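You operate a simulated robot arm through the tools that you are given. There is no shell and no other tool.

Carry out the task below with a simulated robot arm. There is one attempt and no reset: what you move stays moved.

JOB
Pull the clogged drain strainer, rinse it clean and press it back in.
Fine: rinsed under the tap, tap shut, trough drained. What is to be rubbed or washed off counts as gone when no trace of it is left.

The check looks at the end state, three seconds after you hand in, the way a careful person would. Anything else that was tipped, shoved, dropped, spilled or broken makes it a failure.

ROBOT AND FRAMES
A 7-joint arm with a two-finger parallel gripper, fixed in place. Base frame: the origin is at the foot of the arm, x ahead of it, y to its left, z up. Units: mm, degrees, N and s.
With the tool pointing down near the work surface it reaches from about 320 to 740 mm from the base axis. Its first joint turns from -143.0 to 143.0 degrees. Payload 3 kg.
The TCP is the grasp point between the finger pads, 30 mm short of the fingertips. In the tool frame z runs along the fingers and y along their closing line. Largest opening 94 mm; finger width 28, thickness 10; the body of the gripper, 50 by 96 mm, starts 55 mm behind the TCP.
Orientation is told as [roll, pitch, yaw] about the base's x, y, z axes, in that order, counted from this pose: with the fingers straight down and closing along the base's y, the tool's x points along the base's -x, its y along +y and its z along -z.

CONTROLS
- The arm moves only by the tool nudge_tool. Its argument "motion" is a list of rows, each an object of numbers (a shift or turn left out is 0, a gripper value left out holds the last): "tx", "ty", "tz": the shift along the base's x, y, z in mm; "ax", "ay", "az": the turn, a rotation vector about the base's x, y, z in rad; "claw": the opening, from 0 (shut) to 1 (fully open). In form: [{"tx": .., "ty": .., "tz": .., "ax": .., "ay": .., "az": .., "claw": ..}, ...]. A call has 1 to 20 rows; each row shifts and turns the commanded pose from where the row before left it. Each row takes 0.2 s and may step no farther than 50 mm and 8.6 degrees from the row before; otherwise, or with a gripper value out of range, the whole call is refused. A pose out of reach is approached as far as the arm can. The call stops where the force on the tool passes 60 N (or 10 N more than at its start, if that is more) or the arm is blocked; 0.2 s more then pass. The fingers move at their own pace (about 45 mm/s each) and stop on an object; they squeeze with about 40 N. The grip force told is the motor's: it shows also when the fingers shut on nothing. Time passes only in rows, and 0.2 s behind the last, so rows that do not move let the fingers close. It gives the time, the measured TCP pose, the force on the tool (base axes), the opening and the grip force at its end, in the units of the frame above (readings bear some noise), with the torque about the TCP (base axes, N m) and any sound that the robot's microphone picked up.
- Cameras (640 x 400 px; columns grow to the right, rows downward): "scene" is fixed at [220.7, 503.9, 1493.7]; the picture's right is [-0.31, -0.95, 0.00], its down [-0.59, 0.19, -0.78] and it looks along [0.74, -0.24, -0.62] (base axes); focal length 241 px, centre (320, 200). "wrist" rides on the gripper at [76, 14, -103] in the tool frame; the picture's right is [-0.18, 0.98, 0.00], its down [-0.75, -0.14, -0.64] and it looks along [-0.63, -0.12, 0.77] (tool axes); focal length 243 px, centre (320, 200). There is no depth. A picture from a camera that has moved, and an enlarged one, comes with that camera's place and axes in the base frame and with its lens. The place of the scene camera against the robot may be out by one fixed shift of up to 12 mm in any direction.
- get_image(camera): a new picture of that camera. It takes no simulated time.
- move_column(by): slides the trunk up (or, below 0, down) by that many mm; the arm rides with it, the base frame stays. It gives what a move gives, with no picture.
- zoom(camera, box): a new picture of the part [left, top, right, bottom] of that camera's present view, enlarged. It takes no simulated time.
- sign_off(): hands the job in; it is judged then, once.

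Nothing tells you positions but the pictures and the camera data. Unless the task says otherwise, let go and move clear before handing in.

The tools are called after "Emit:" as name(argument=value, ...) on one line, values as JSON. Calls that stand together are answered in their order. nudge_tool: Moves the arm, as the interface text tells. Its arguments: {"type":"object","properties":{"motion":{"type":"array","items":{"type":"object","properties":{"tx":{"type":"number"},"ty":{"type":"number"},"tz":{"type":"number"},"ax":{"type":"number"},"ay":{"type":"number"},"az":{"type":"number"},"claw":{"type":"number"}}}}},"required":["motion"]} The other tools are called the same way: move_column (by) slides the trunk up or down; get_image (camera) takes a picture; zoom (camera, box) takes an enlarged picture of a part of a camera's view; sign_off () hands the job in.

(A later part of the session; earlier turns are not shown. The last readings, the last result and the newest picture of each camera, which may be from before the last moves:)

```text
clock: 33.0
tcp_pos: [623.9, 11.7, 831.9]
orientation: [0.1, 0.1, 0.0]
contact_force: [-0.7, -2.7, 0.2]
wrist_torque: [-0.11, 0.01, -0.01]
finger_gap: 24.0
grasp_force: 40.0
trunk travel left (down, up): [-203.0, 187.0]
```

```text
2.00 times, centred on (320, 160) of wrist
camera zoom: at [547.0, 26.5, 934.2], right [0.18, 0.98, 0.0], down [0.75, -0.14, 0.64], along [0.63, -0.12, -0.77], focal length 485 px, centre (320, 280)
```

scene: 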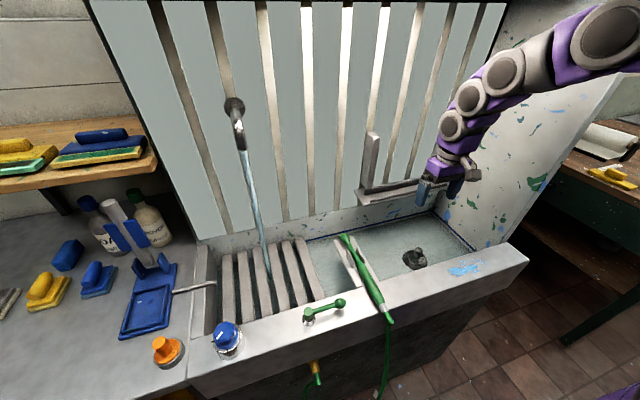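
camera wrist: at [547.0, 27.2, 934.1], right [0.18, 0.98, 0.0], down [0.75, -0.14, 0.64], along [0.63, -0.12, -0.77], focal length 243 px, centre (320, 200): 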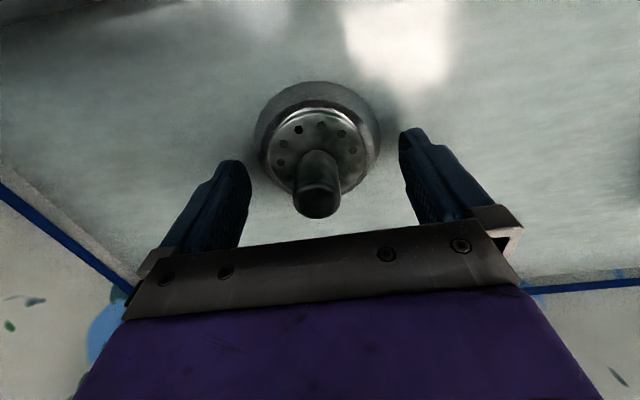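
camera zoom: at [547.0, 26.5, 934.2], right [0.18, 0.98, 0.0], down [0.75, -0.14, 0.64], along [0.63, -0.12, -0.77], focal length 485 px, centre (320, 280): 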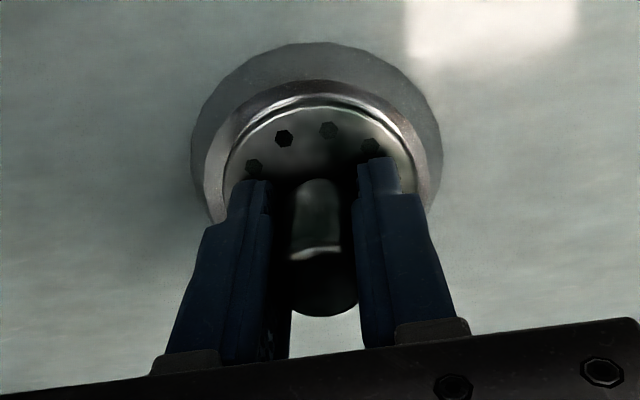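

Gripped at 24 mm with 40 N. I'll pull straight up in small steps and watch the force.

Emit:
nudge_tool(motion=[{"tz": 2, "claw": 0.05}, {"tz": 2}, {"tz": 2}, {"tz": 3}, {"tz": 4}])

Emit:
zoom(camera="wrist", box=[200, 60, 440, 260])

```text
clock: 34.2
tcp_pos: [627.3, 12.9, 845.5]
orientation: [0.1, -0.2, 0.2]
contact_force: [-0.7, -0.2, 1.4]
wrist_torque: [-0.04, 0.0, 0.0]
finger_gap: 23.9
grasp_force: 40.3
trunk travel left (down, up): [-203.0, 187.0]
```

```text
2.00 times, centred on (320, 160) of wrist
camera zoom: at [548.5, 28.0, 946.9], right [0.18, 0.98, 0.0], down [0.75, -0.14, 0.64], along [0.63, -0.12, -0.77], focal length 485 px, centre (320, 280)
```

zoom: 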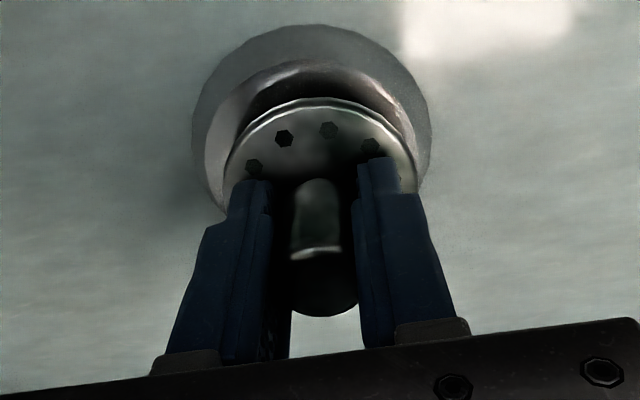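

It slid free cleanly; seated TCP was (623.9, 11.7, 831.9). I'll lift it clear and see where the dirt is.

Emit:
nudge_tool(motion=[{"tz": 15}, {"tz": 25}, {"tz": 30}, {"tz": 35}, {"tz": 35}, {}])

Emit:
get_image(camera="wrist")

Emit:
get_image(camera="scene")

Emit:
zoom(camera="scene", box=[370, 160, 490, 280])

```text
clock: 35.6
tcp_pos: [624.1, 13.0, 985.0]
orientation: [0.1, 0.0, 0.0]
contact_force: [-0.1, -0.5, 0.0]
wrist_torque: [0.0, 0.02, 0.02]
finger_gap: 23.9
grasp_force: 39.5
trunk travel left (down, up): [-203.0, 187.0]
```

```text
taken
camera wrist: at [547.8, 27.4, 1086.3], right [0.18, 0.98, 0.0], down [0.75, -0.14, 0.64], along [0.63, -0.12, -0.77], focal length 243 px, centre (320, 200)
```

wrist: 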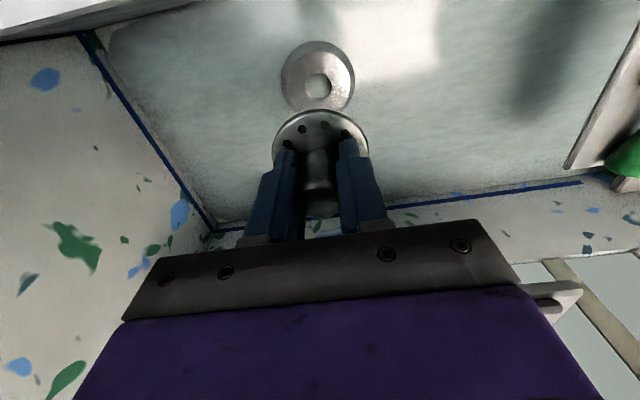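

```text
taken
```

scene: 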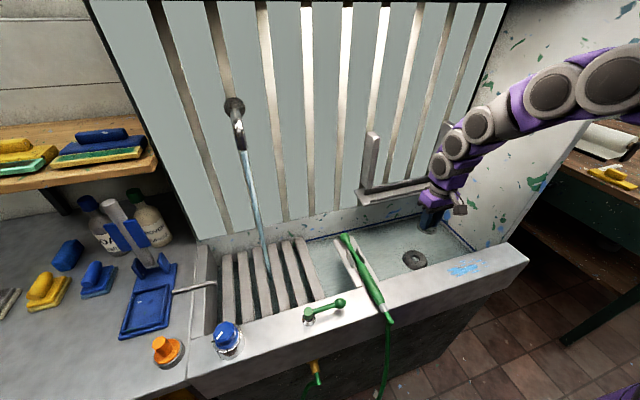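

```text
3.33 times, centred on (430, 220) of scene
camera zoom: at [220.7, 503.9, 1493.7], right [-0.31, -0.95, 0.0], down [-0.59, 0.19, -0.78], along [0.74, -0.24, -0.62], focal length 802 px, centre (-47, 133)
```

zoom: 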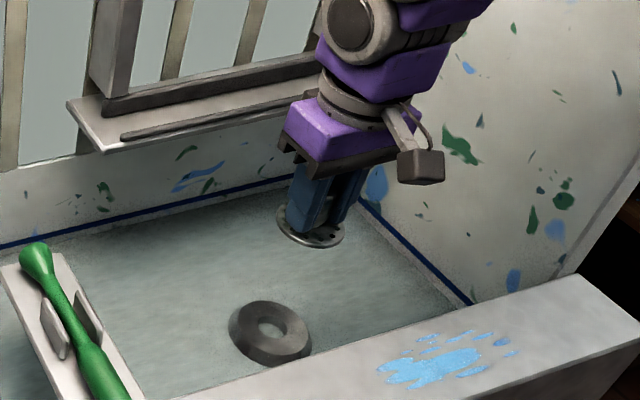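

The strainer is out and the open drain ring is visible. I'll look closely at the strainer for grime.

Emit:
zoom(camera="wrist", box=[250, 90, 390, 190])

Emit:
zoom(camera="scene", box=[405, 195, 455, 235])

```text
4.00 times, centred on (320, 140) of wrist
camera zoom: at [547.8, 27.4, 1086.3], right [0.18, 0.98, 0.0], down [0.75, -0.14, 0.64], along [0.63, -0.12, -0.77], focal length 970 px, centre (320, 440)
```

zoom: 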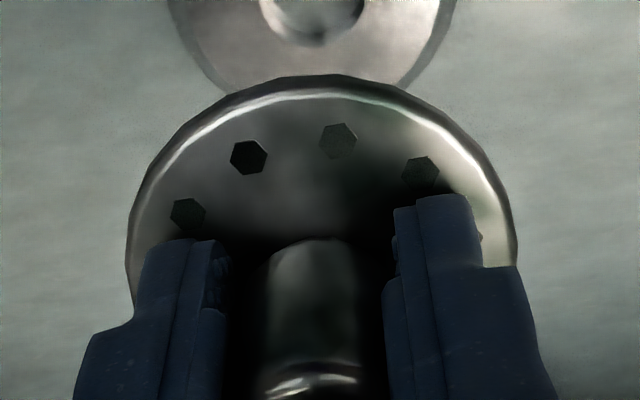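

```text
10.00 times, centred on (430, 215) of scene
camera zoom: at [220.7, 503.9, 1493.7], right [-0.31, -0.95, 0.0], down [-0.59, 0.19, -0.78], along [0.74, -0.24, -0.62], focal length 2406 px, centre (-780, 50)
```

zoom: 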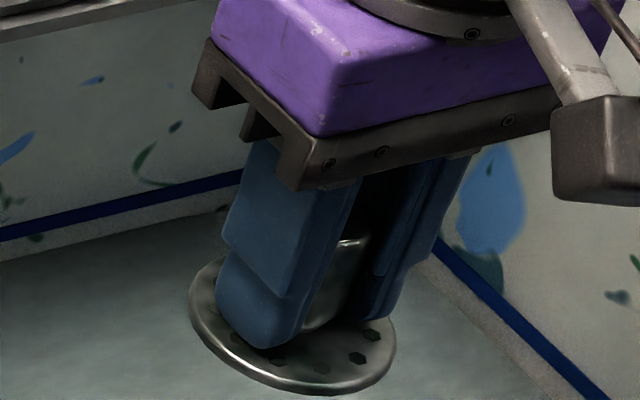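

The top face shows some holes open and some blocked. I'll carry it over the trough's middle and tip it so the scene camera can see the underside.

Emit:
nudge_tool(motion=[{"tz": 30}, {"tz": 40, "ty": 20}, {"tx": -14, "ty": 36, "tz": 20}, {"tx": -14, "ty": 36, "tz": 20}, {"tx": -14, "ty": 36, "tz": 20}, {"tx": -14, "ty": 36, "tz": 20}, {"tx": -14, "ty": 36, "tz": 20}, {"tx": -14, "ty": 36}, {"ax": 0.14}, {"ax": 0.14}, {"ax": 0.14}, {"ax": 0.14}, {"ax": 0.14}, {"ax": 0.14}, {"ax": 0.14}, {"ax": 0.14}, {}])

Emit:
get_image(camera="scene")

Emit:
get_image(camera="wrist")

```text
clock: 39.2
tcp_pos: [541.9, 248.4, 1155.1]
orientation: [64.2, 0.1, -0.1]
contact_force: [-0.4, -0.5, -0.8]
wrist_torque: [0.02, -0.02, 0.01]
finger_gap: 24.0
grasp_force: 39.7
trunk travel left (down, up): [-203.0, 187.0]
```

```text
taken
```

scene: 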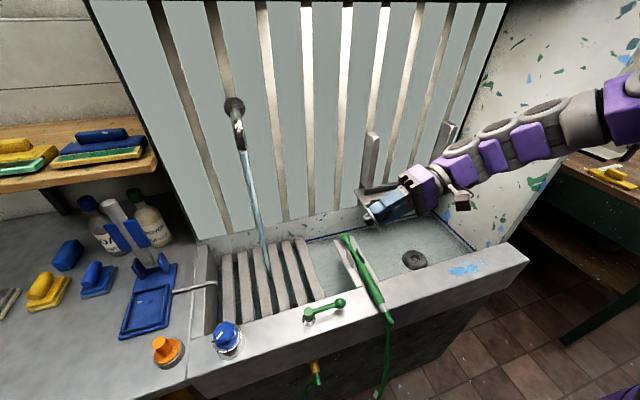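

```text
taken
camera wrist: at [464.1, 163.4, 1211.7], right [0.18, 0.43, 0.89], down [0.75, -0.64, 0.15], along [0.63, 0.64, -0.44], focal length 243 px, centre (320, 200)
```

wrist: 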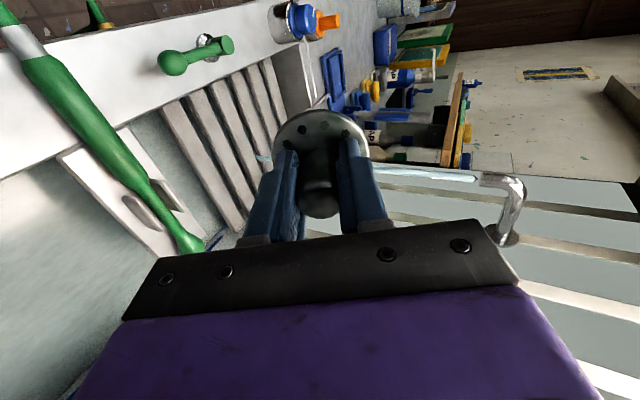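

Emit:
nudge_tool(motion=[{"ax": 0.14}, {"ax": 0.14}, {"ax": 0.14}, {"ax": 0.14}, {}])

Emit:
zoom(camera="scene", box=[340, 170, 440, 240])

```text
clock: 40.4
tcp_pos: [540.1, 249.5, 1155.1]
orientation: [96.4, 0.0, 0.0]
contact_force: [0.3, -0.1, -0.6]
wrist_torque: [0.02, 0.02, 0.01]
finger_gap: 24.3
grasp_force: 39.8
trunk travel left (down, up): [-203.0, 187.0]
```

```text
5.71 times, centred on (390, 205) of scene
camera zoom: at [220.7, 503.9, 1493.7], right [-0.31, -0.95, 0.0], down [-0.59, 0.19, -0.78], along [0.74, -0.24, -0.62], focal length 1375 px, centre (-80, 171)
```

zoom: 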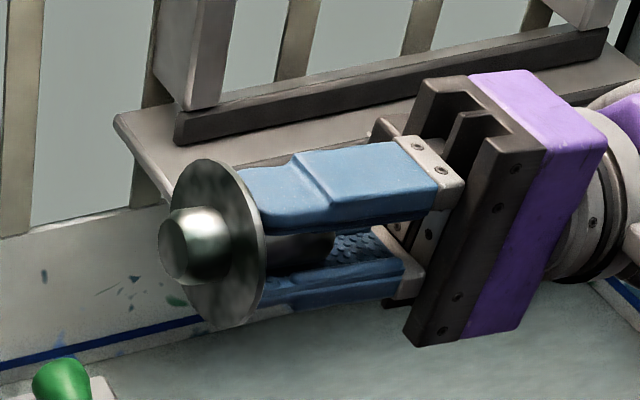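

The underside shows a short plug stub and a blotchy dark film on the disc. I'll turn it more toward the camera to see the baseline grime clearly.

Emit:
nudge_tool(motion=[{"az": 0.14}, {"az": 0.14}, {"az": 0.14}, {"az": 0.14}, {}])

Emit:
zoom(camera="scene", box=[350, 185, 400, 235])

Emit:
get_image(camera="scene")

```text
clock: 41.6
tcp_pos: [544.5, 235.4, 1158.1]
orientation: [96.9, -0.3, 31.3]
contact_force: [-7.1, 9.7, -2.6]
wrist_torque: [0.15, 0.13, -0.01]
finger_gap: 24.0
grasp_force: 40.4
trunk travel left (down, up): [-203.0, 187.0]
```

```text
8.00 times, centred on (375, 210) of scene
camera zoom: at [220.7, 503.9, 1493.7], right [-0.31, -0.95, 0.0], down [-0.59, 0.19, -0.78], along [0.74, -0.24, -0.62], focal length 1924 px, centre (-120, 120)
```

zoom: 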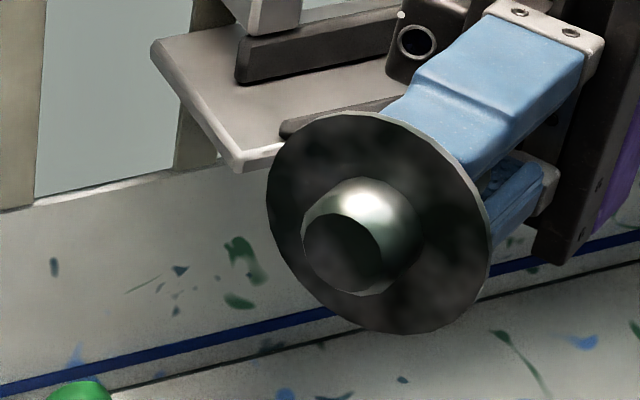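

```text
taken
```

scene: 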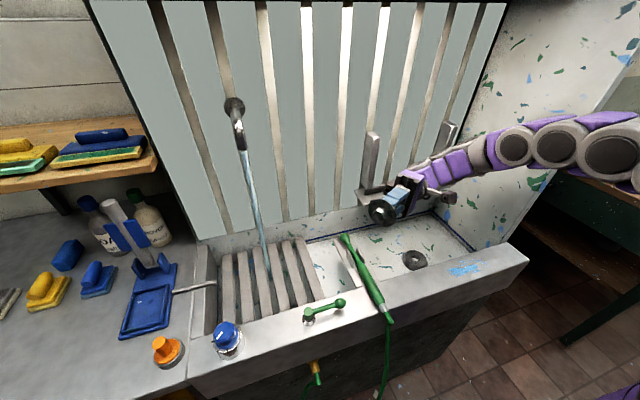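

There's a 12 N contact force here, probably the wrist brushing the wall shelf, so I'll turn back at once. The underside is covered in dark blotches, and the trough has already drained.

Emit:
nudge_tool(motion=[{"az": -0.14}, {"az": -0.14}, {"az": -0.14}, {"az": -0.14}, {"tx": -10}, {}])

Emit:
get_image(camera="scene")

Emit:
zoom(camera="scene", box=[340, 110, 500, 240])

```text
clock: 43.0
tcp_pos: [532.0, 247.2, 1155.8]
orientation: [96.4, 0.1, -0.1]
contact_force: [0.3, 0.0, 0.0]
wrist_torque: [-0.01, -0.01, 0.05]
finger_gap: 24.2
grasp_force: 39.7
trunk travel left (down, up): [-203.0, 187.0]
```

```text
taken
```

scene: 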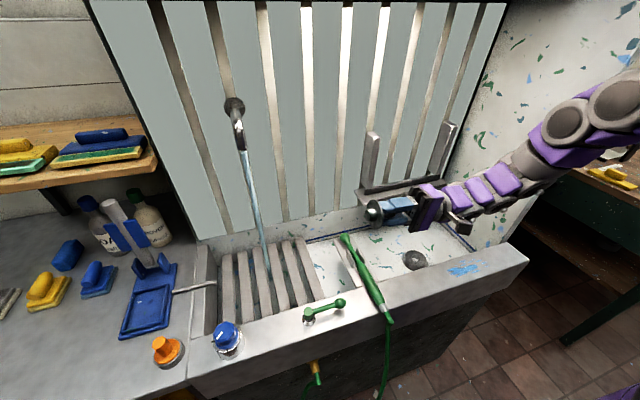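

```text
3.08 times, centred on (420, 175) of scene
camera zoom: at [220.7, 503.9, 1493.7], right [-0.31, -0.95, 0.0], down [-0.59, 0.19, -0.78], along [0.74, -0.24, -0.62], focal length 740 px, centre (12, 277)
```

zoom: 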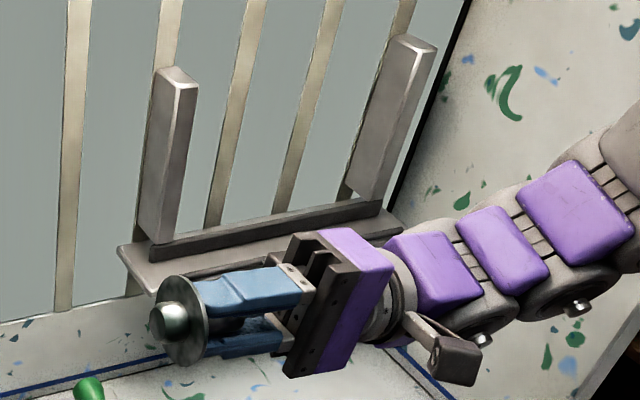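

The shelf is unmoved and there's no load now. I'll bring the strainer toward the stream at about (704, 511), stopping short to check alignment first.

Emit:
nudge_tool(motion=[{"az": -0.131, "tx": 15, "ty": 28, "tz": -8}, {"az": -0.131, "tx": 15, "ty": 28, "tz": -8}, {"az": -0.131, "tx": 15, "ty": 28, "tz": -8}, {"az": -0.131, "tx": 15, "ty": 28, "tz": -8}, {"tx": 20, "ty": 30, "tz": -8}, {"tx": 20, "ty": 30, "tz": -8}, {}])

Emit:
get_image(camera="scene")

Emit:
get_image(camera="wrist")

```text
clock: 44.6
tcp_pos: [630.9, 420.2, 1109.9]
orientation: [96.5, 0.0, -30.2]
contact_force: [0.2, -0.2, -0.5]
wrist_torque: [-0.07, -0.03, 0.02]
finger_gap: 24.3
grasp_force: 40.0
trunk travel left (down, up): [-203.0, 187.0]
```

```text
taken
```

scene: 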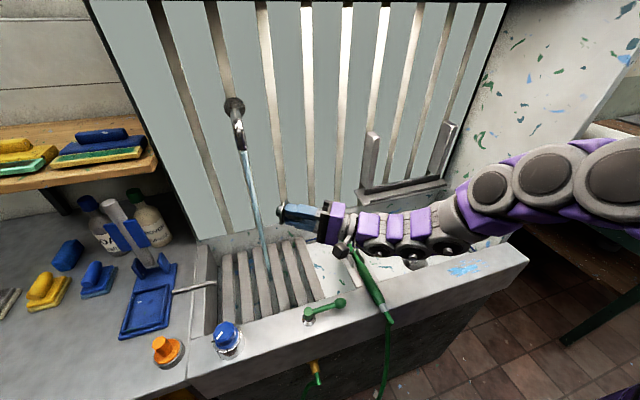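

```text
taken
camera wrist: at [513.2, 370.2, 1112.0], right [0.11, -0.19, 0.98], down [0.34, -0.92, -0.21], along [0.93, 0.35, -0.03], focal length 243 px, centre (320, 200)
```

wrist: 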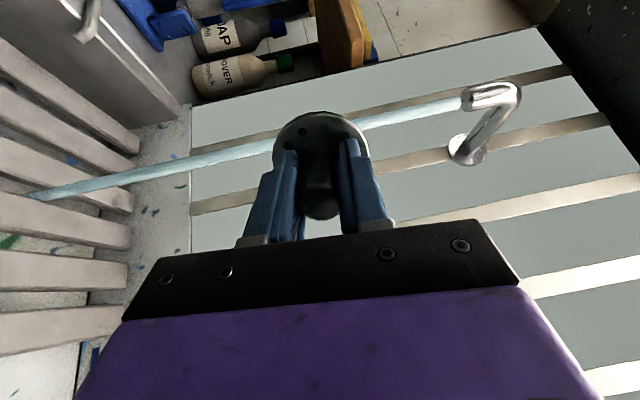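

The stream measures to about (702, 504), running vertically. I'll tilt the fingers up about 36° so the dirty underside faces up and slide it into the stream near z≈1170.

Emit:
nudge_tool(motion=[{"ax": 0.1126, "ay": -0.065, "tz": 10}, {"ax": 0.1126, "ay": -0.065, "tz": 10}, {"ax": 0.1126, "ay": -0.065, "tz": 10}, {"ax": 0.1126, "ay": -0.065, "tz": 8}, {"tx": 18, "ty": 19}, {"tx": 18, "ty": 19}, {"tx": 19, "ty": 19}, {}])

Emit:
get_image(camera="scene")

Emit:
get_image(camera="wrist")

Emit:
zoom(camera="scene", box=[200, 90, 360, 240])

```text
clock: 46.4
tcp_pos: [688.8, 476.6, 1146.3]
orientation: [126.1, 0.1, -30.0]
contact_force: [-0.4, 0.8, 0.0]
wrist_torque: [-0.02, -0.02, -0.03]
finger_gap: 24.4
grasp_force: 40.1
trunk travel left (down, up): [-203.0, 187.0]
```

```text
taken
```

scene: 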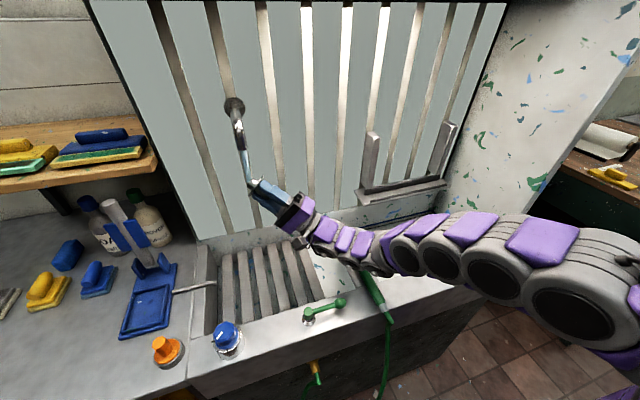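

```text
taken
camera wrist: at [574.8, 437.9, 1096.0], right [-0.13, -0.59, 0.79], down [0.43, -0.75, -0.49], along [0.89, 0.28, 0.35], focal length 243 px, centre (320, 200)
```

wrist: 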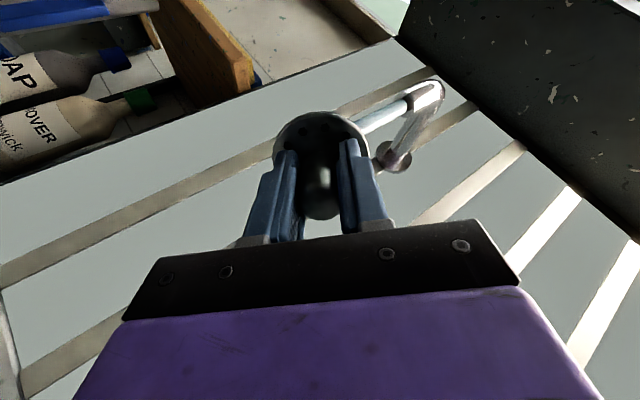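

```text
2.67 times, centred on (280, 165) of scene
camera zoom: at [220.7, 503.9, 1493.7], right [-0.31, -0.95, 0.0], down [-0.59, 0.19, -0.78], along [0.74, -0.24, -0.62], focal length 642 px, centre (427, 293)
```

zoom: 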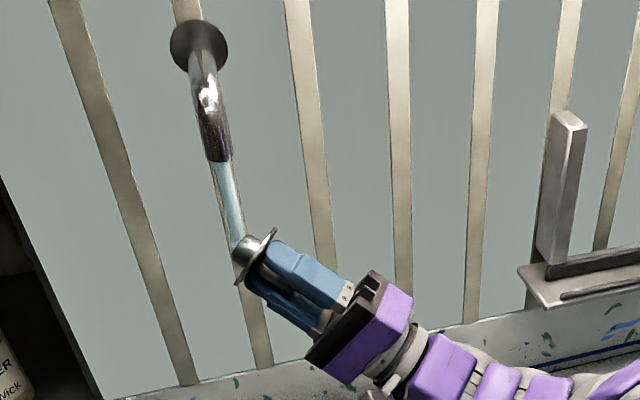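

The stream now lands on the stub and underside. I'll sweep the strainer side to side and back and forth so the whole underside passes through the water.

Emit:
nudge_tool(motion=[{"tx": -6.9, "ty": 4}, {"tx": -6.9, "ty": 4}, {"tx": -5.2, "ty": 3}, {}, {"tx": 6.9, "ty": -4}, {"tx": 6.9, "ty": -4}, {"tx": 5.2, "ty": -3}, {"tx": 6.9, "ty": -4}, {"tx": 6.9, "ty": -4}, {"tx": 5.2, "ty": -3}, {}, {"tx": -6.9, "ty": 4}, {"tx": -6.9, "ty": 4}, {"tx": -5.2, "ty": 3}, {"tx": 5, "ty": 8.7}, {"tx": 2.5, "ty": 4.3}, {}, {"tx": -5, "ty": -8.7}, {"tx": -5, "ty": -8.7}, {"tx": -2.5, "ty": -4.3}])

Emit:
zoom(camera="scene", box=[230, 140, 310, 200])

Emit:
zoom(camera="wrist", box=[240, 80, 400, 230])

```text
clock: 50.6
tcp_pos: [680.5, 470.5, 1144.2]
orientation: [126.0, 0.1, -30.1]
contact_force: [0.6, 0.6, -0.1]
wrist_torque: [-0.02, 0.05, 0.01]
finger_gap: 24.1
grasp_force: 39.9
trunk travel left (down, up): [-203.0, 187.0]
```

```text
6.67 times, centred on (270, 170) of scene
camera zoom: at [220.7, 503.9, 1493.7], right [-0.31, -0.95, 0.0], down [-0.59, 0.19, -0.78], along [0.74, -0.24, -0.62], focal length 1604 px, centre (653, 400)
```

zoom: 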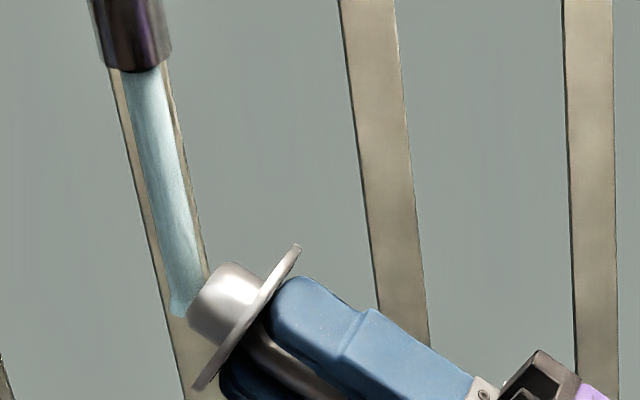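

```text
2.67 times, centred on (320, 155) of wrist
camera zoom: at [568.5, 431.2, 1095.0], right [-0.13, -0.59, 0.79], down [0.43, -0.75, -0.49], along [0.89, 0.28, 0.35], focal length 647 px, centre (320, 320)
```

zoom: 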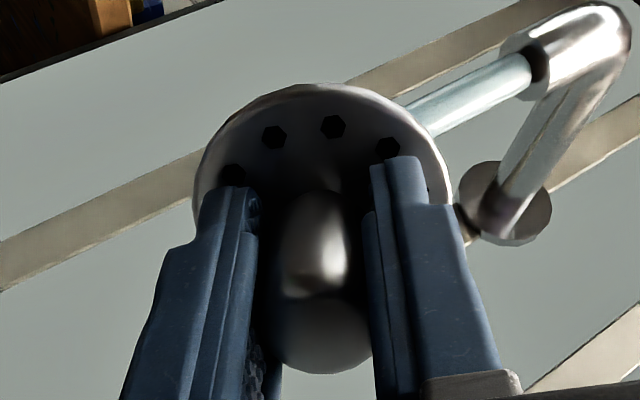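

The metal looks much brighter and the visible holes are open. I'll back out of the stream and turn the underside toward the scene camera to inspect it.

Emit:
nudge_tool(motion=[{"tx": -20, "ty": -20}, {"tx": -20, "ty": -15}, {"tx": -20, "ty": -5, "az": 0.125}, {"tx": -20, "az": 0.125}, {"az": 0.125}, {"az": 0.125}, {"az": 0.125}, {"az": 0.125}, {"az": 0.125}, {}])

Emit:
get_image(camera="scene")

```text
clock: 52.8
tcp_pos: [602.0, 429.7, 1145.3]
orientation: [126.2, 0.0, 20.1]
contact_force: [0.9, -0.6, -0.5]
wrist_torque: [-0.04, 0.0, -0.01]
finger_gap: 24.4
grasp_force: 39.9
trunk travel left (down, up): [-203.0, 187.0]
```

```text
taken
```

scene: 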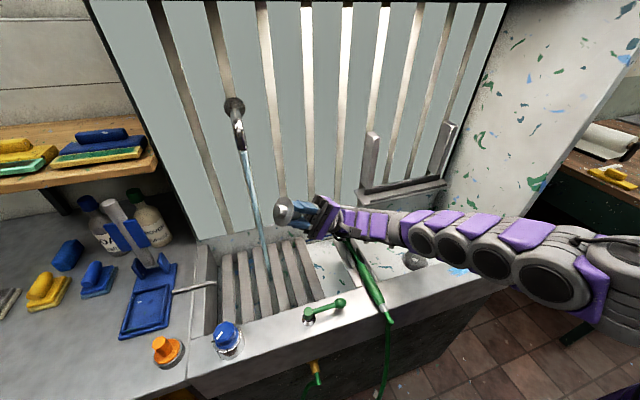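

Emit:
zoom(camera="scene", box=[265, 190, 315, 235])

Emit:
zoom(camera="wrist", box=[250, 90, 390, 230])

```text
8.89 times, centred on (290, 212) of scene
camera zoom: at [220.7, 503.9, 1493.7], right [-0.31, -0.95, 0.0], down [-0.59, 0.19, -0.78], along [0.74, -0.24, -0.62], focal length 2138 px, centre (587, 89)
```

zoom: 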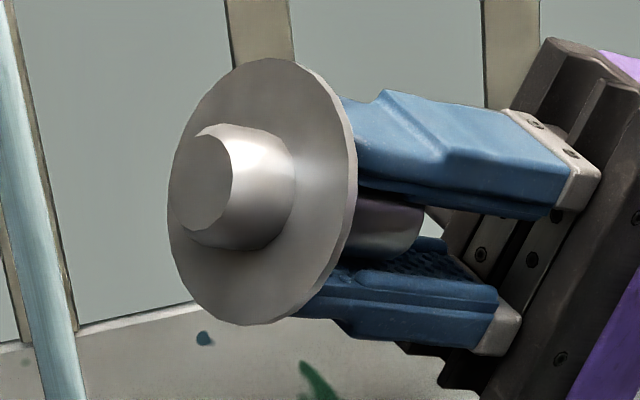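

```text
2.86 times, centred on (320, 160) of wrist
camera zoom: at [560.4, 319.4, 1095.4], right [0.37, -0.48, 0.79], down [0.86, -0.15, -0.49], along [0.36, 0.86, 0.36], focal length 693 px, centre (320, 314)
```

zoom: 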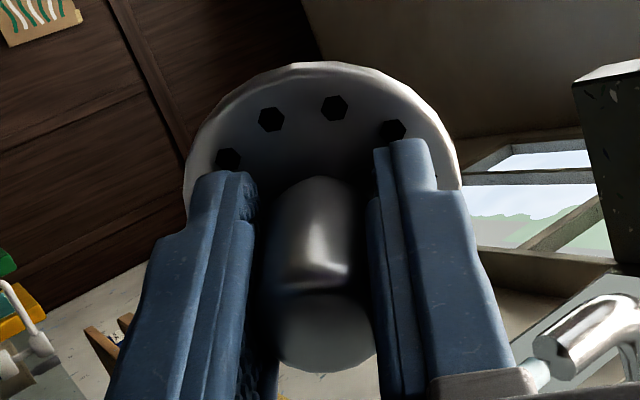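

The underside is spotless. Now I'll tip the fingers down to check the top face from the scene camera.

Emit:
nudge_tool(motion=[{"ax": -0.1208, "ay": -0.044}, {"ax": -0.1208, "ay": -0.044}, {"ax": -0.1208, "ay": -0.044}, {"ax": -0.1208, "ay": -0.044}, {"ax": -0.1208, "ay": -0.044}, {"ax": -0.1208, "ay": -0.044}, {"ax": -0.1208, "ay": -0.044}, {"ax": -0.1208, "ay": -0.044}, {"ax": -0.1208, "ay": -0.044}, {"ax": -0.1208, "ay": -0.044}, {"ax": -0.1208, "ay": -0.044}, {}])

Emit:
zoom(camera="scene", box=[265, 180, 325, 240])

Emit:
get_image(camera="wrist")

```text
clock: 55.4
tcp_pos: [602.2, 430.5, 1143.8]
orientation: [45.1, 0.1, 19.9]
contact_force: [-0.6, 0.3, -1.0]
wrist_torque: [0.02, 0.01, 0.01]
finger_gap: 24.2
grasp_force: 40.1
trunk travel left (down, up): [-203.0, 187.0]
```

```text
6.67 times, centred on (295, 210) of scene
camera zoom: at [220.7, 503.9, 1493.7], right [-0.31, -0.95, 0.0], down [-0.59, 0.19, -0.78], along [0.74, -0.24, -0.62], focal length 1604 px, centre (487, 133)
```

zoom: 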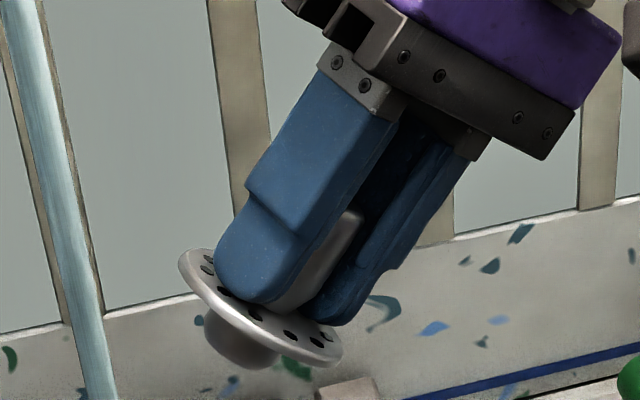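

```text
taken
camera wrist: at [551.3, 346.5, 1225.8], right [-0.06, 0.72, 0.69], down [0.9, -0.26, 0.35], along [0.44, 0.65, -0.63], focal length 243 px, centre (320, 200)
```

wrist: 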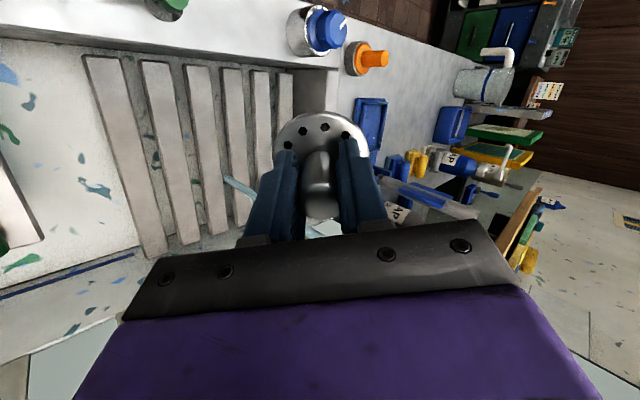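

Emit:
zoom(camera="wrist", box=[260, 100, 380, 225])

Emit:
zoom(camera="scene", box=[278, 212, 304, 240])

```text
3.20 times, centred on (320, 162) of wrist
camera zoom: at [551.3, 346.5, 1225.8], right [-0.06, 0.72, 0.69], down [0.9, -0.26, 0.35], along [0.44, 0.65, -0.63], focal length 776 px, centre (320, 320)
```

zoom: 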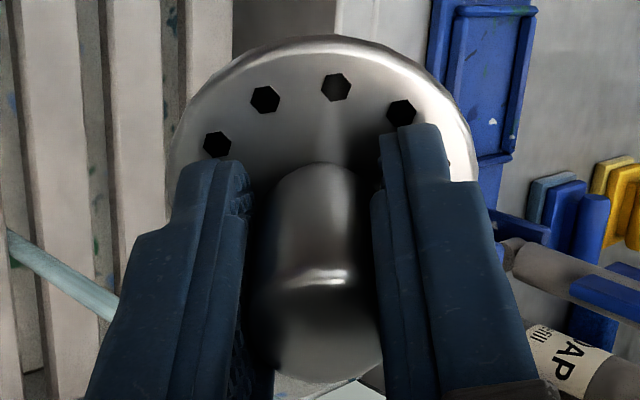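

```text
14.29 times, centred on (291, 226) of scene
camera zoom: at [220.7, 503.9, 1493.7], right [-0.31, -0.95, 0.0], down [-0.59, 0.19, -0.78], along [0.74, -0.24, -0.62], focal length 3437 px, centre (734, -171)
```

zoom: 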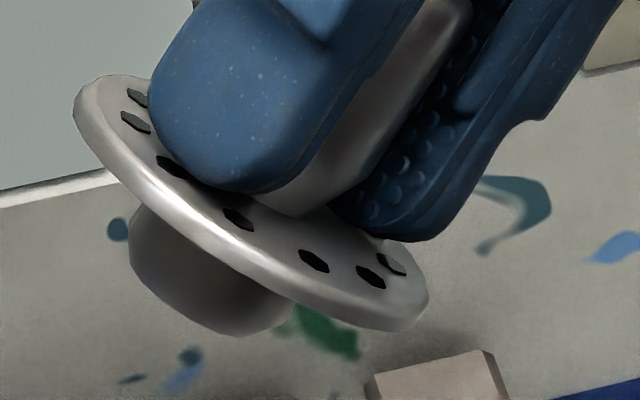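

Top face, rim and knob all look clean too. As insurance against a faint residue I'll give the top side a few seconds under the stream as well.

Emit:
nudge_tool(motion=[{"az": -0.125, "tz": -20}, {"az": -0.125, "tz": -20}, {"az": -0.125, "tz": -18}, {"az": -0.125}, {"az": -0.125}, {"az": -0.125}, {"az": -0.125}, {"tx": 29, "ty": 17}, {"tx": 29, "ty": 17}, {"tx": 29, "ty": 17}, {}, {}])

Emit:
zoom(camera="scene", box=[210, 100, 330, 250])

Emit:
get_image(camera="wrist")

```text
clock: 58.0
tcp_pos: [687.1, 477.7, 1084.2]
orientation: [45.1, 0.0, -30.2]
contact_force: [0.6, -0.7, -1.0]
wrist_torque: [0.01, 0.02, -0.05]
finger_gap: 24.3
grasp_force: 39.9
trunk travel left (down, up): [-203.0, 187.0]
```

```text
2.67 times, centred on (270, 175) of scene
camera zoom: at [220.7, 503.9, 1493.7], right [-0.31, -0.95, 0.0], down [-0.59, 0.19, -0.78], along [0.74, -0.24, -0.62], focal length 642 px, centre (453, 267)
```

zoom: 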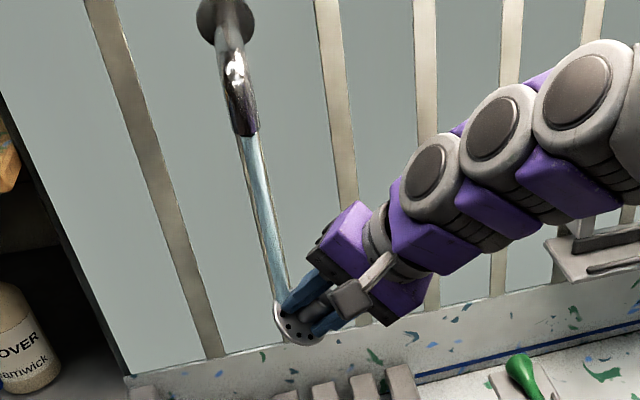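

```text
taken
camera wrist: at [589.8, 464.0, 1167.2], right [0.51, 0.51, 0.69], down [0.37, -0.86, 0.35], along [0.78, 0.08, -0.63], focal length 243 px, centre (320, 200)
```

wrist: 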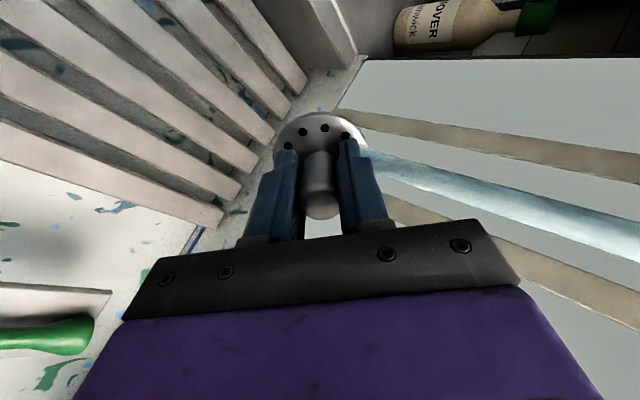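

The stream is on the top of the disc now. I'll sweep it through.

Emit:
nudge_tool(motion=[{"tx": -6.9, "ty": 4}, {"tx": -6.9, "ty": 4}, {"tx": -3.5, "ty": 2}, {}, {"tx": 6.9, "ty": -4}, {"tx": 6.9, "ty": -4}, {"tx": 6.9, "ty": -4}, {"tx": 6.9, "ty": -4}, {"tx": 6.9, "ty": -4}, {}, {"tx": -6.9, "ty": 4}, {"tx": -6.9, "ty": 4}, {"tx": -3.4, "ty": 2}, {"tx": 5, "ty": 8.7}, {"tx": 5, "ty": 8.7}, {"tx": -5, "ty": -8.7}, {"tx": -5, "ty": -8.7}, {"tx": -5, "ty": -8.7}, {"tx": -4, "ty": -7}, {}])

Emit:
zoom(camera="wrist", box=[260, 100, 380, 225])

Emit:
get_image(camera="scene")

```text
clock: 62.2
tcp_pos: [679.4, 464.3, 1086.3]
orientation: [45.1, 0.1, -30.1]
contact_force: [-0.1, -0.2, -0.9]
wrist_torque: [-0.01, 0.01, 0.02]
finger_gap: 24.1
grasp_force: 39.8
trunk travel left (down, up): [-203.0, 187.0]
```

```text
3.20 times, centred on (320, 162) of wrist
camera zoom: at [582.1, 450.4, 1167.7], right [0.51, 0.51, 0.69], down [0.37, -0.86, 0.35], along [0.78, 0.08, -0.63], focal length 776 px, centre (320, 320)
```

zoom: 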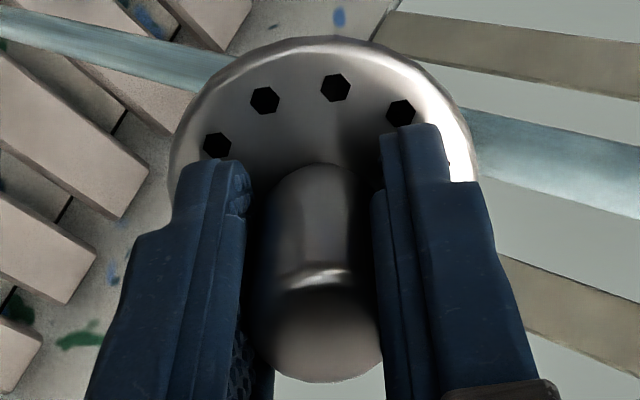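

```text
taken
```

scene: 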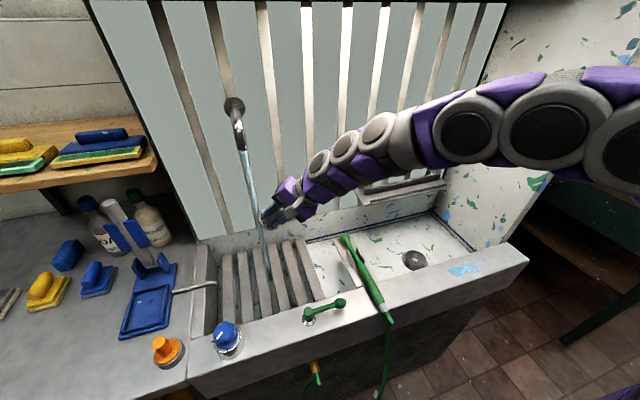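

The strainer is clean on every side and the trough is empty. I'll carry it back over the drain with the tool levelled.

Emit:
nudge_tool(motion=[{"tx": -6, "ty": -36}, {"ax": -0.1135, "ay": 0.0655, "tx": -4.6, "ty": -37.7}, {"ax": -0.1135, "ay": 0.0655, "tx": -4.6, "ty": -37.7}, {"ax": -0.1135, "ay": 0.0655, "tx": -4.6, "ty": -37.7}, {"ax": -0.1135, "ay": 0.0655, "tx": -4.6, "ty": -37.7}, {"ax": -0.1135, "ay": 0.0655, "tx": -4.6, "ty": -37.7}, {"ax": -0.1135, "ay": 0.0655, "tx": -4.6, "ty": -37.7}, {"az": 0.131, "tx": -4.6, "ty": -37.7}, {"az": 0.131, "tx": -4.6, "ty": -37.7}, {"az": 0.131, "tx": -4.6, "ty": -37.7}, {"az": 0.131, "tx": -4.6, "ty": -37.7}, {"tx": -3, "ty": -39}, {}, {}])

Emit:
get_image(camera="wrist")

Emit:
get_image(camera="scene")

```text
clock: 65.2
tcp_pos: [623.9, 13.5, 1087.9]
orientation: [0.0, -0.1, -0.1]
contact_force: [-0.2, -0.6, -0.3]
wrist_torque: [0.02, 0.0, 0.03]
finger_gap: 24.2
grasp_force: 39.6
trunk travel left (down, up): [-203.0, 187.0]
```

```text
taken
camera wrist: at [547.2, 27.4, 1189.2], right [0.19, 0.98, 0.0], down [0.75, -0.14, 0.64], along [0.63, -0.12, -0.77], focal length 243 px, centre (320, 200)
```

wrist: 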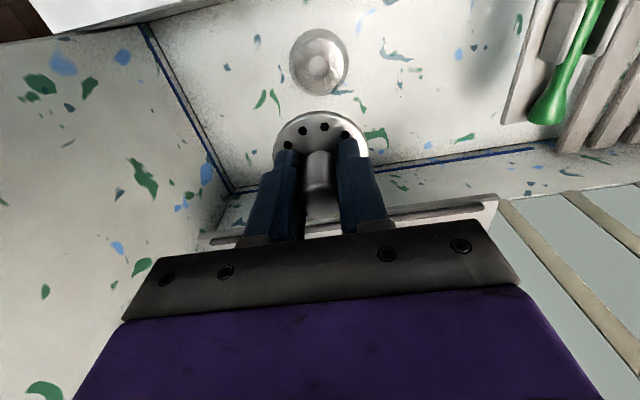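

```text
taken
```

scene: 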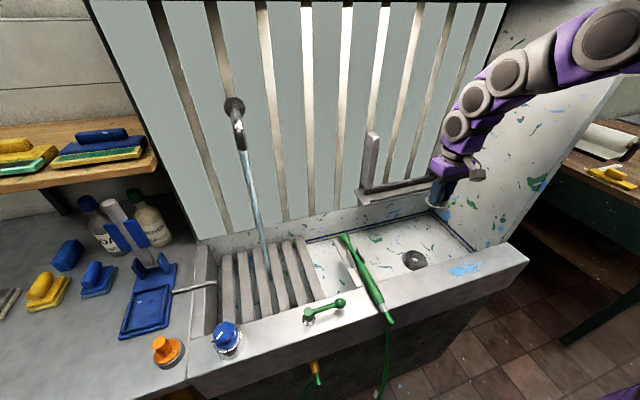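

Emit:
nudge_tool(motion=[{"ty": -1.8, "tz": -36}, {"tz": -36}, {"tz": -36}, {"tz": -36}, {"tz": -36}, {"tz": -30}, {}, {}])

Emit:
zoom(camera="wrist", box=[220, 60, 420, 225])

Emit:
zoom(camera="scene", box=[380, 210, 460, 280])

```text
clock: 67.0
tcp_pos: [621.7, 8.8, 874.7]
orientation: [0.1, 0.0, -0.2]
contact_force: [-0.2, 0.0, -1.0]
wrist_torque: [0.02, 0.03, -0.03]
finger_gap: 24.4
grasp_force: 40.2
trunk travel left (down, up): [-203.0, 187.0]
```

```text
2.42 times, centred on (320, 142) of wrist
camera zoom: at [545.6, 25.4, 977.8], right [0.19, 0.98, 0.0], down [0.75, -0.14, 0.64], along [0.63, -0.12, -0.77], focal length 588 px, centre (320, 339)
```

zoom: 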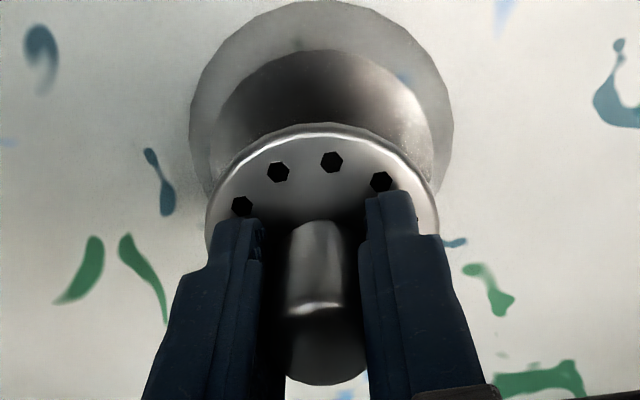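

```text
5.71 times, centred on (420, 245) of scene
camera zoom: at [220.7, 503.9, 1493.7], right [-0.31, -0.95, 0.0], down [-0.59, 0.19, -0.78], along [0.74, -0.24, -0.62], focal length 1375 px, centre (-251, -57)
```

zoom: 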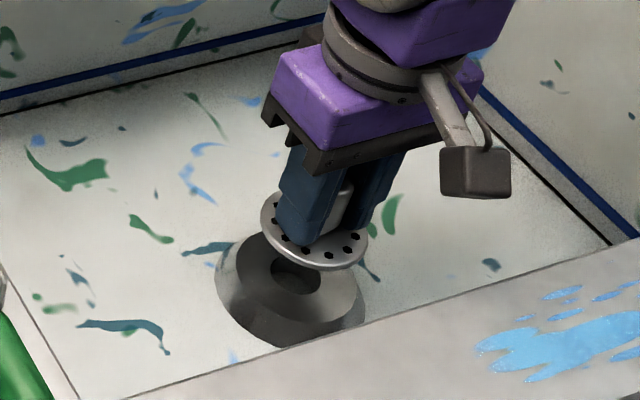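

The seat ring is visible right under the strainer. I'm about 2 mm off in x and y, so I'll correct and re-read before inserting.

Emit:
nudge_tool(motion=[{"tx": 1.8, "ty": 1.8}, {}])

Emit:
nudge_tool(motion=[{}])

Emit:
zoom(camera="wrist", box=[220, 60, 420, 225])

```text
clock: 67.6
tcp_pos: [624.6, 11.7, 875.9]
orientation: [0.1, 0.0, -0.1]
contact_force: [0.2, -0.3, -0.4]
wrist_torque: [0.04, -0.02, 0.01]
finger_gap: 24.3
grasp_force: 40.0
trunk travel left (down, up): [-203.0, 187.0]
```

```text
clock: 68.0
tcp_pos: [625.5, 11.4, 875.2]
orientation: [0.1, 0.0, 0.0]
contact_force: [-0.4, 0.0, -1.0]
wrist_torque: [0.01, 0.04, -0.04]
finger_gap: 24.2
grasp_force: 40.2
trunk travel left (down, up): [-203.0, 187.0]
```

```text
2.42 times, centred on (320, 142) of wrist
camera zoom: at [548.1, 27.4, 978.2], right [0.19, 0.98, 0.0], down [0.75, -0.14, 0.64], along [0.63, -0.12, -0.77], focal length 588 px, centre (320, 339)
```

zoom: 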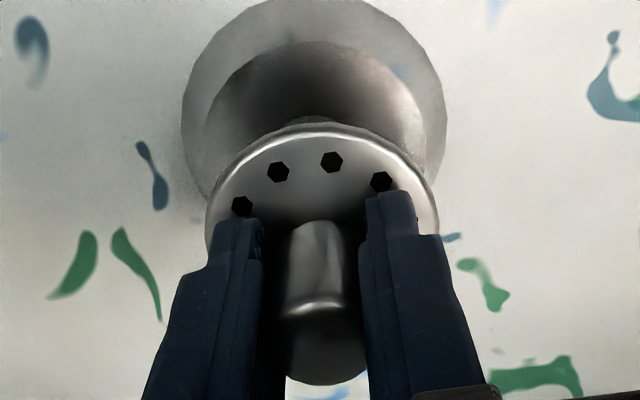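

Emit:
nudge_tool(motion=[{"tx": -0.9, "ty": -0.4, "tz": -8}, {"tz": -8}, {"tz": -7}, {"tz": -5}, {}])

Emit:
zoom(camera="wrist", box=[220, 60, 420, 225])

```text
clock: 69.2
tcp_pos: [625.4, 11.7, 849.1]
orientation: [0.1, 0.0, -0.1]
contact_force: [0.7, -1.3, -0.5]
wrist_torque: [0.0, 0.01, 0.03]
finger_gap: 24.1
grasp_force: 39.7
trunk travel left (down, up): [-203.0, 187.0]
```

```text
2.42 times, centred on (320, 142) of wrist
camera zoom: at [548.0, 27.4, 950.9], right [0.19, 0.98, 0.0], down [0.75, -0.14, 0.64], along [0.63, -0.12, -0.77], focal length 588 px, centre (320, 339)
```

zoom: 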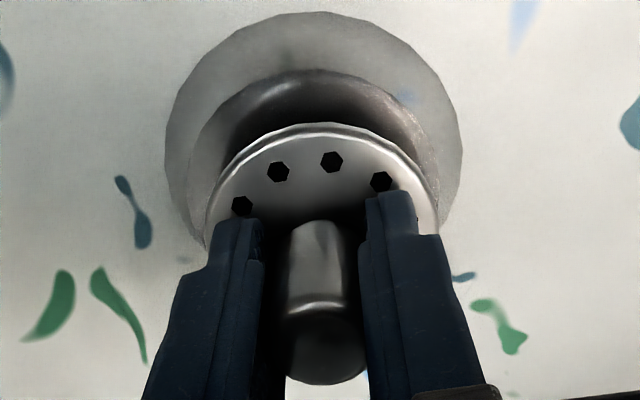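

The alignment matches what I saw when pulling it out. I'll push down in small steps.

Emit:
nudge_tool(motion=[{"tz": -5}, {"tz": -4}, {"tz": -4}, {"tz": -3}, {}])

Emit:
zoom(camera="wrist", box=[220, 60, 420, 225])

```text
clock: 70.4
tcp_pos: [623.7, 10.0, 833.4]
orientation: [0.1, 0.0, 0.0]
contact_force: [-8.8, -3.6, 5.5]
wrist_torque: [-0.19, 0.55, -0.02]
finger_gap: 24.2
grasp_force: 39.9
trunk travel left (down, up): [-203.0, 187.0]
```

```text
2.42 times, centred on (320, 142) of wrist
camera zoom: at [546.8, 26.6, 934.9], right [0.19, 0.98, 0.0], down [0.75, -0.14, 0.64], along [0.63, -0.12, -0.77], focal length 588 px, centre (320, 339)
```

zoom: 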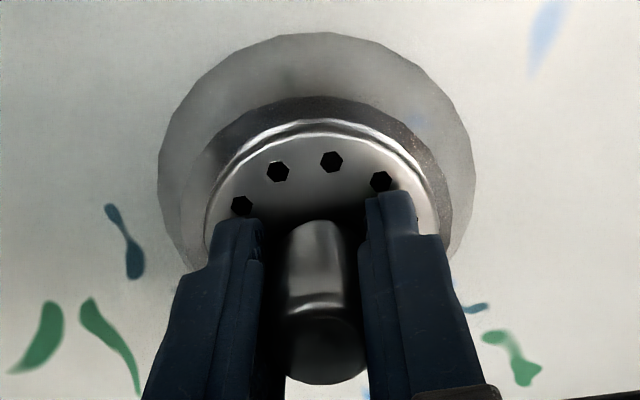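

Emit:
nudge_tool(motion=[{"tx": -1, "ty": -0.4, "tz": -1}, {"tz": -1.5}, {"tz": -1.5}, {}])

Emit:
zoom(camera="wrist", box=[220, 60, 420, 225])

```text
clock: 71.4
tcp_pos: [623.7, 11.2, 831.5]
orientation: [0.1, -0.4, -0.2]
contact_force: [3.9, -1.4, 40.8]
wrist_torque: [-0.1, 0.08, -0.01]
finger_gap: 24.2
grasp_force: 39.7
trunk travel left (down, up): [-203.0, 187.0]
```

```text
2.42 times, centred on (320, 142) of wrist
camera zoom: at [546.2, 26.6, 933.1], right [0.19, 0.98, 0.0], down [0.75, -0.14, 0.65], along [0.64, -0.12, -0.76], focal length 588 px, centre (320, 339)
```

zoom: 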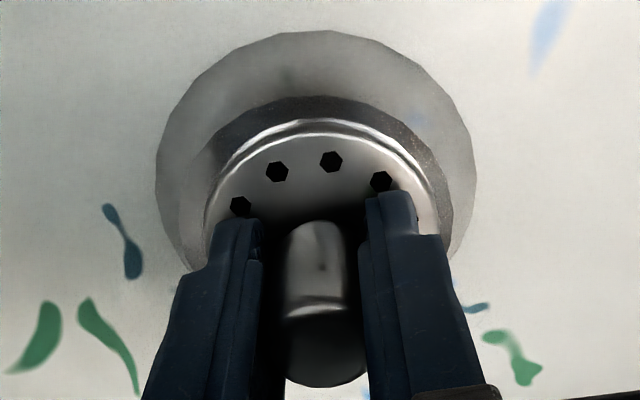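

It bottomed out at z≈831.5 with about 41 N of push, the same height as when it was originally seated. I'll press a touch more, then relax and release.

Emit:
nudge_tool(motion=[{"tz": -1}, {}, {"tz": 1.5}, {"tz": 1.5}, {"tz": 1}, {}])

```text
clock: 72.8
tcp_pos: [621.8, 10.8, 831.4]
orientation: [0.1, 0.1, -0.2]
contact_force: [9.8, -0.7, 23.5]
wrist_torque: [-0.11, -0.9, 0.04]
finger_gap: 24.1
grasp_force: 39.7
trunk travel left (down, up): [-203.0, 187.0]
```

Emit:
nudge_tool(motion=[{"tx": 0.8, "tz": 1}, {"tz": 0.5}, {}])

```text
clock: 73.6
tcp_pos: [623.3, 11.0, 831.8]
orientation: [0.0, 0.3, -0.1]
contact_force: [-2.3, 0.3, -1.1]
wrist_torque: [0.0, 0.09, -0.01]
finger_gap: 24.2
grasp_force: 39.9
trunk travel left (down, up): [-203.0, 187.0]
```

The load is relaxed and the strainer stays at its seated height. I'll open the fingers and check it.

Emit:
nudge_tool(motion=[{"claw": 0.5}, {"claw": 0.8}, {"claw": 1}, {"claw": 1}, {"claw": 1}])

Emit:
zoom(camera="wrist", box=[220, 60, 420, 225])

Emit:
zoom(camera="scene", box=[380, 210, 460, 280])

```text
clock: 74.8
tcp_pos: [625.1, 12.0, 833.2]
orientation: [0.1, 0.0, -0.1]
contact_force: [-0.1, -0.4, -0.2]
wrist_torque: [-0.03, 0.01, 0.01]
finger_gap: 93.8
grasp_force: 0.1
trunk travel left (down, up): [-203.0, 187.0]
```

```text
2.42 times, centred on (320, 142) of wrist
camera zoom: at [547.9, 26.6, 935.1], right [0.19, 0.98, 0.0], down [0.75, -0.14, 0.64], along [0.63, -0.12, -0.77], focal length 588 px, centre (320, 339)
```

zoom: 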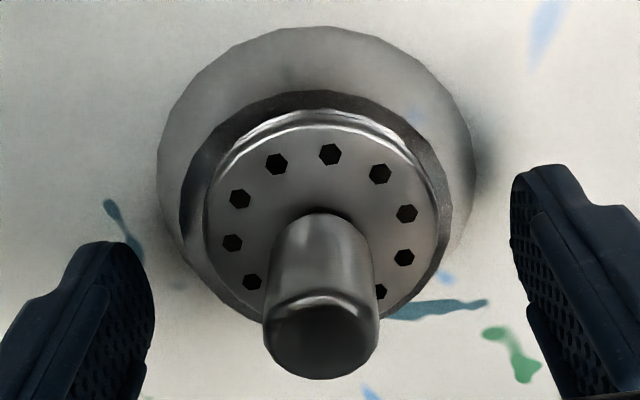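

```text
5.71 times, centred on (420, 245) of scene
camera zoom: at [220.7, 503.9, 1493.7], right [-0.31, -0.95, 0.0], down [-0.59, 0.19, -0.78], along [0.74, -0.24, -0.62], focal length 1375 px, centre (-251, -57)
```

zoom: 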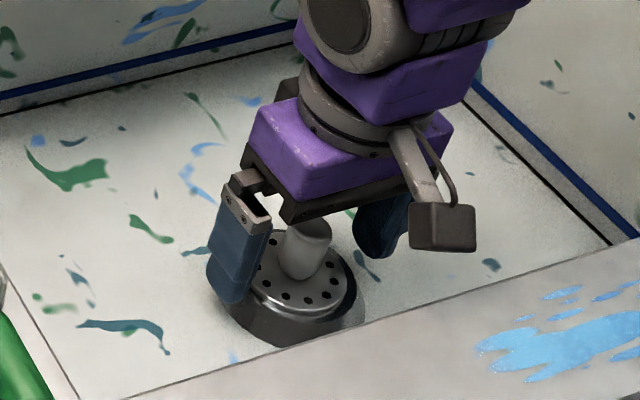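

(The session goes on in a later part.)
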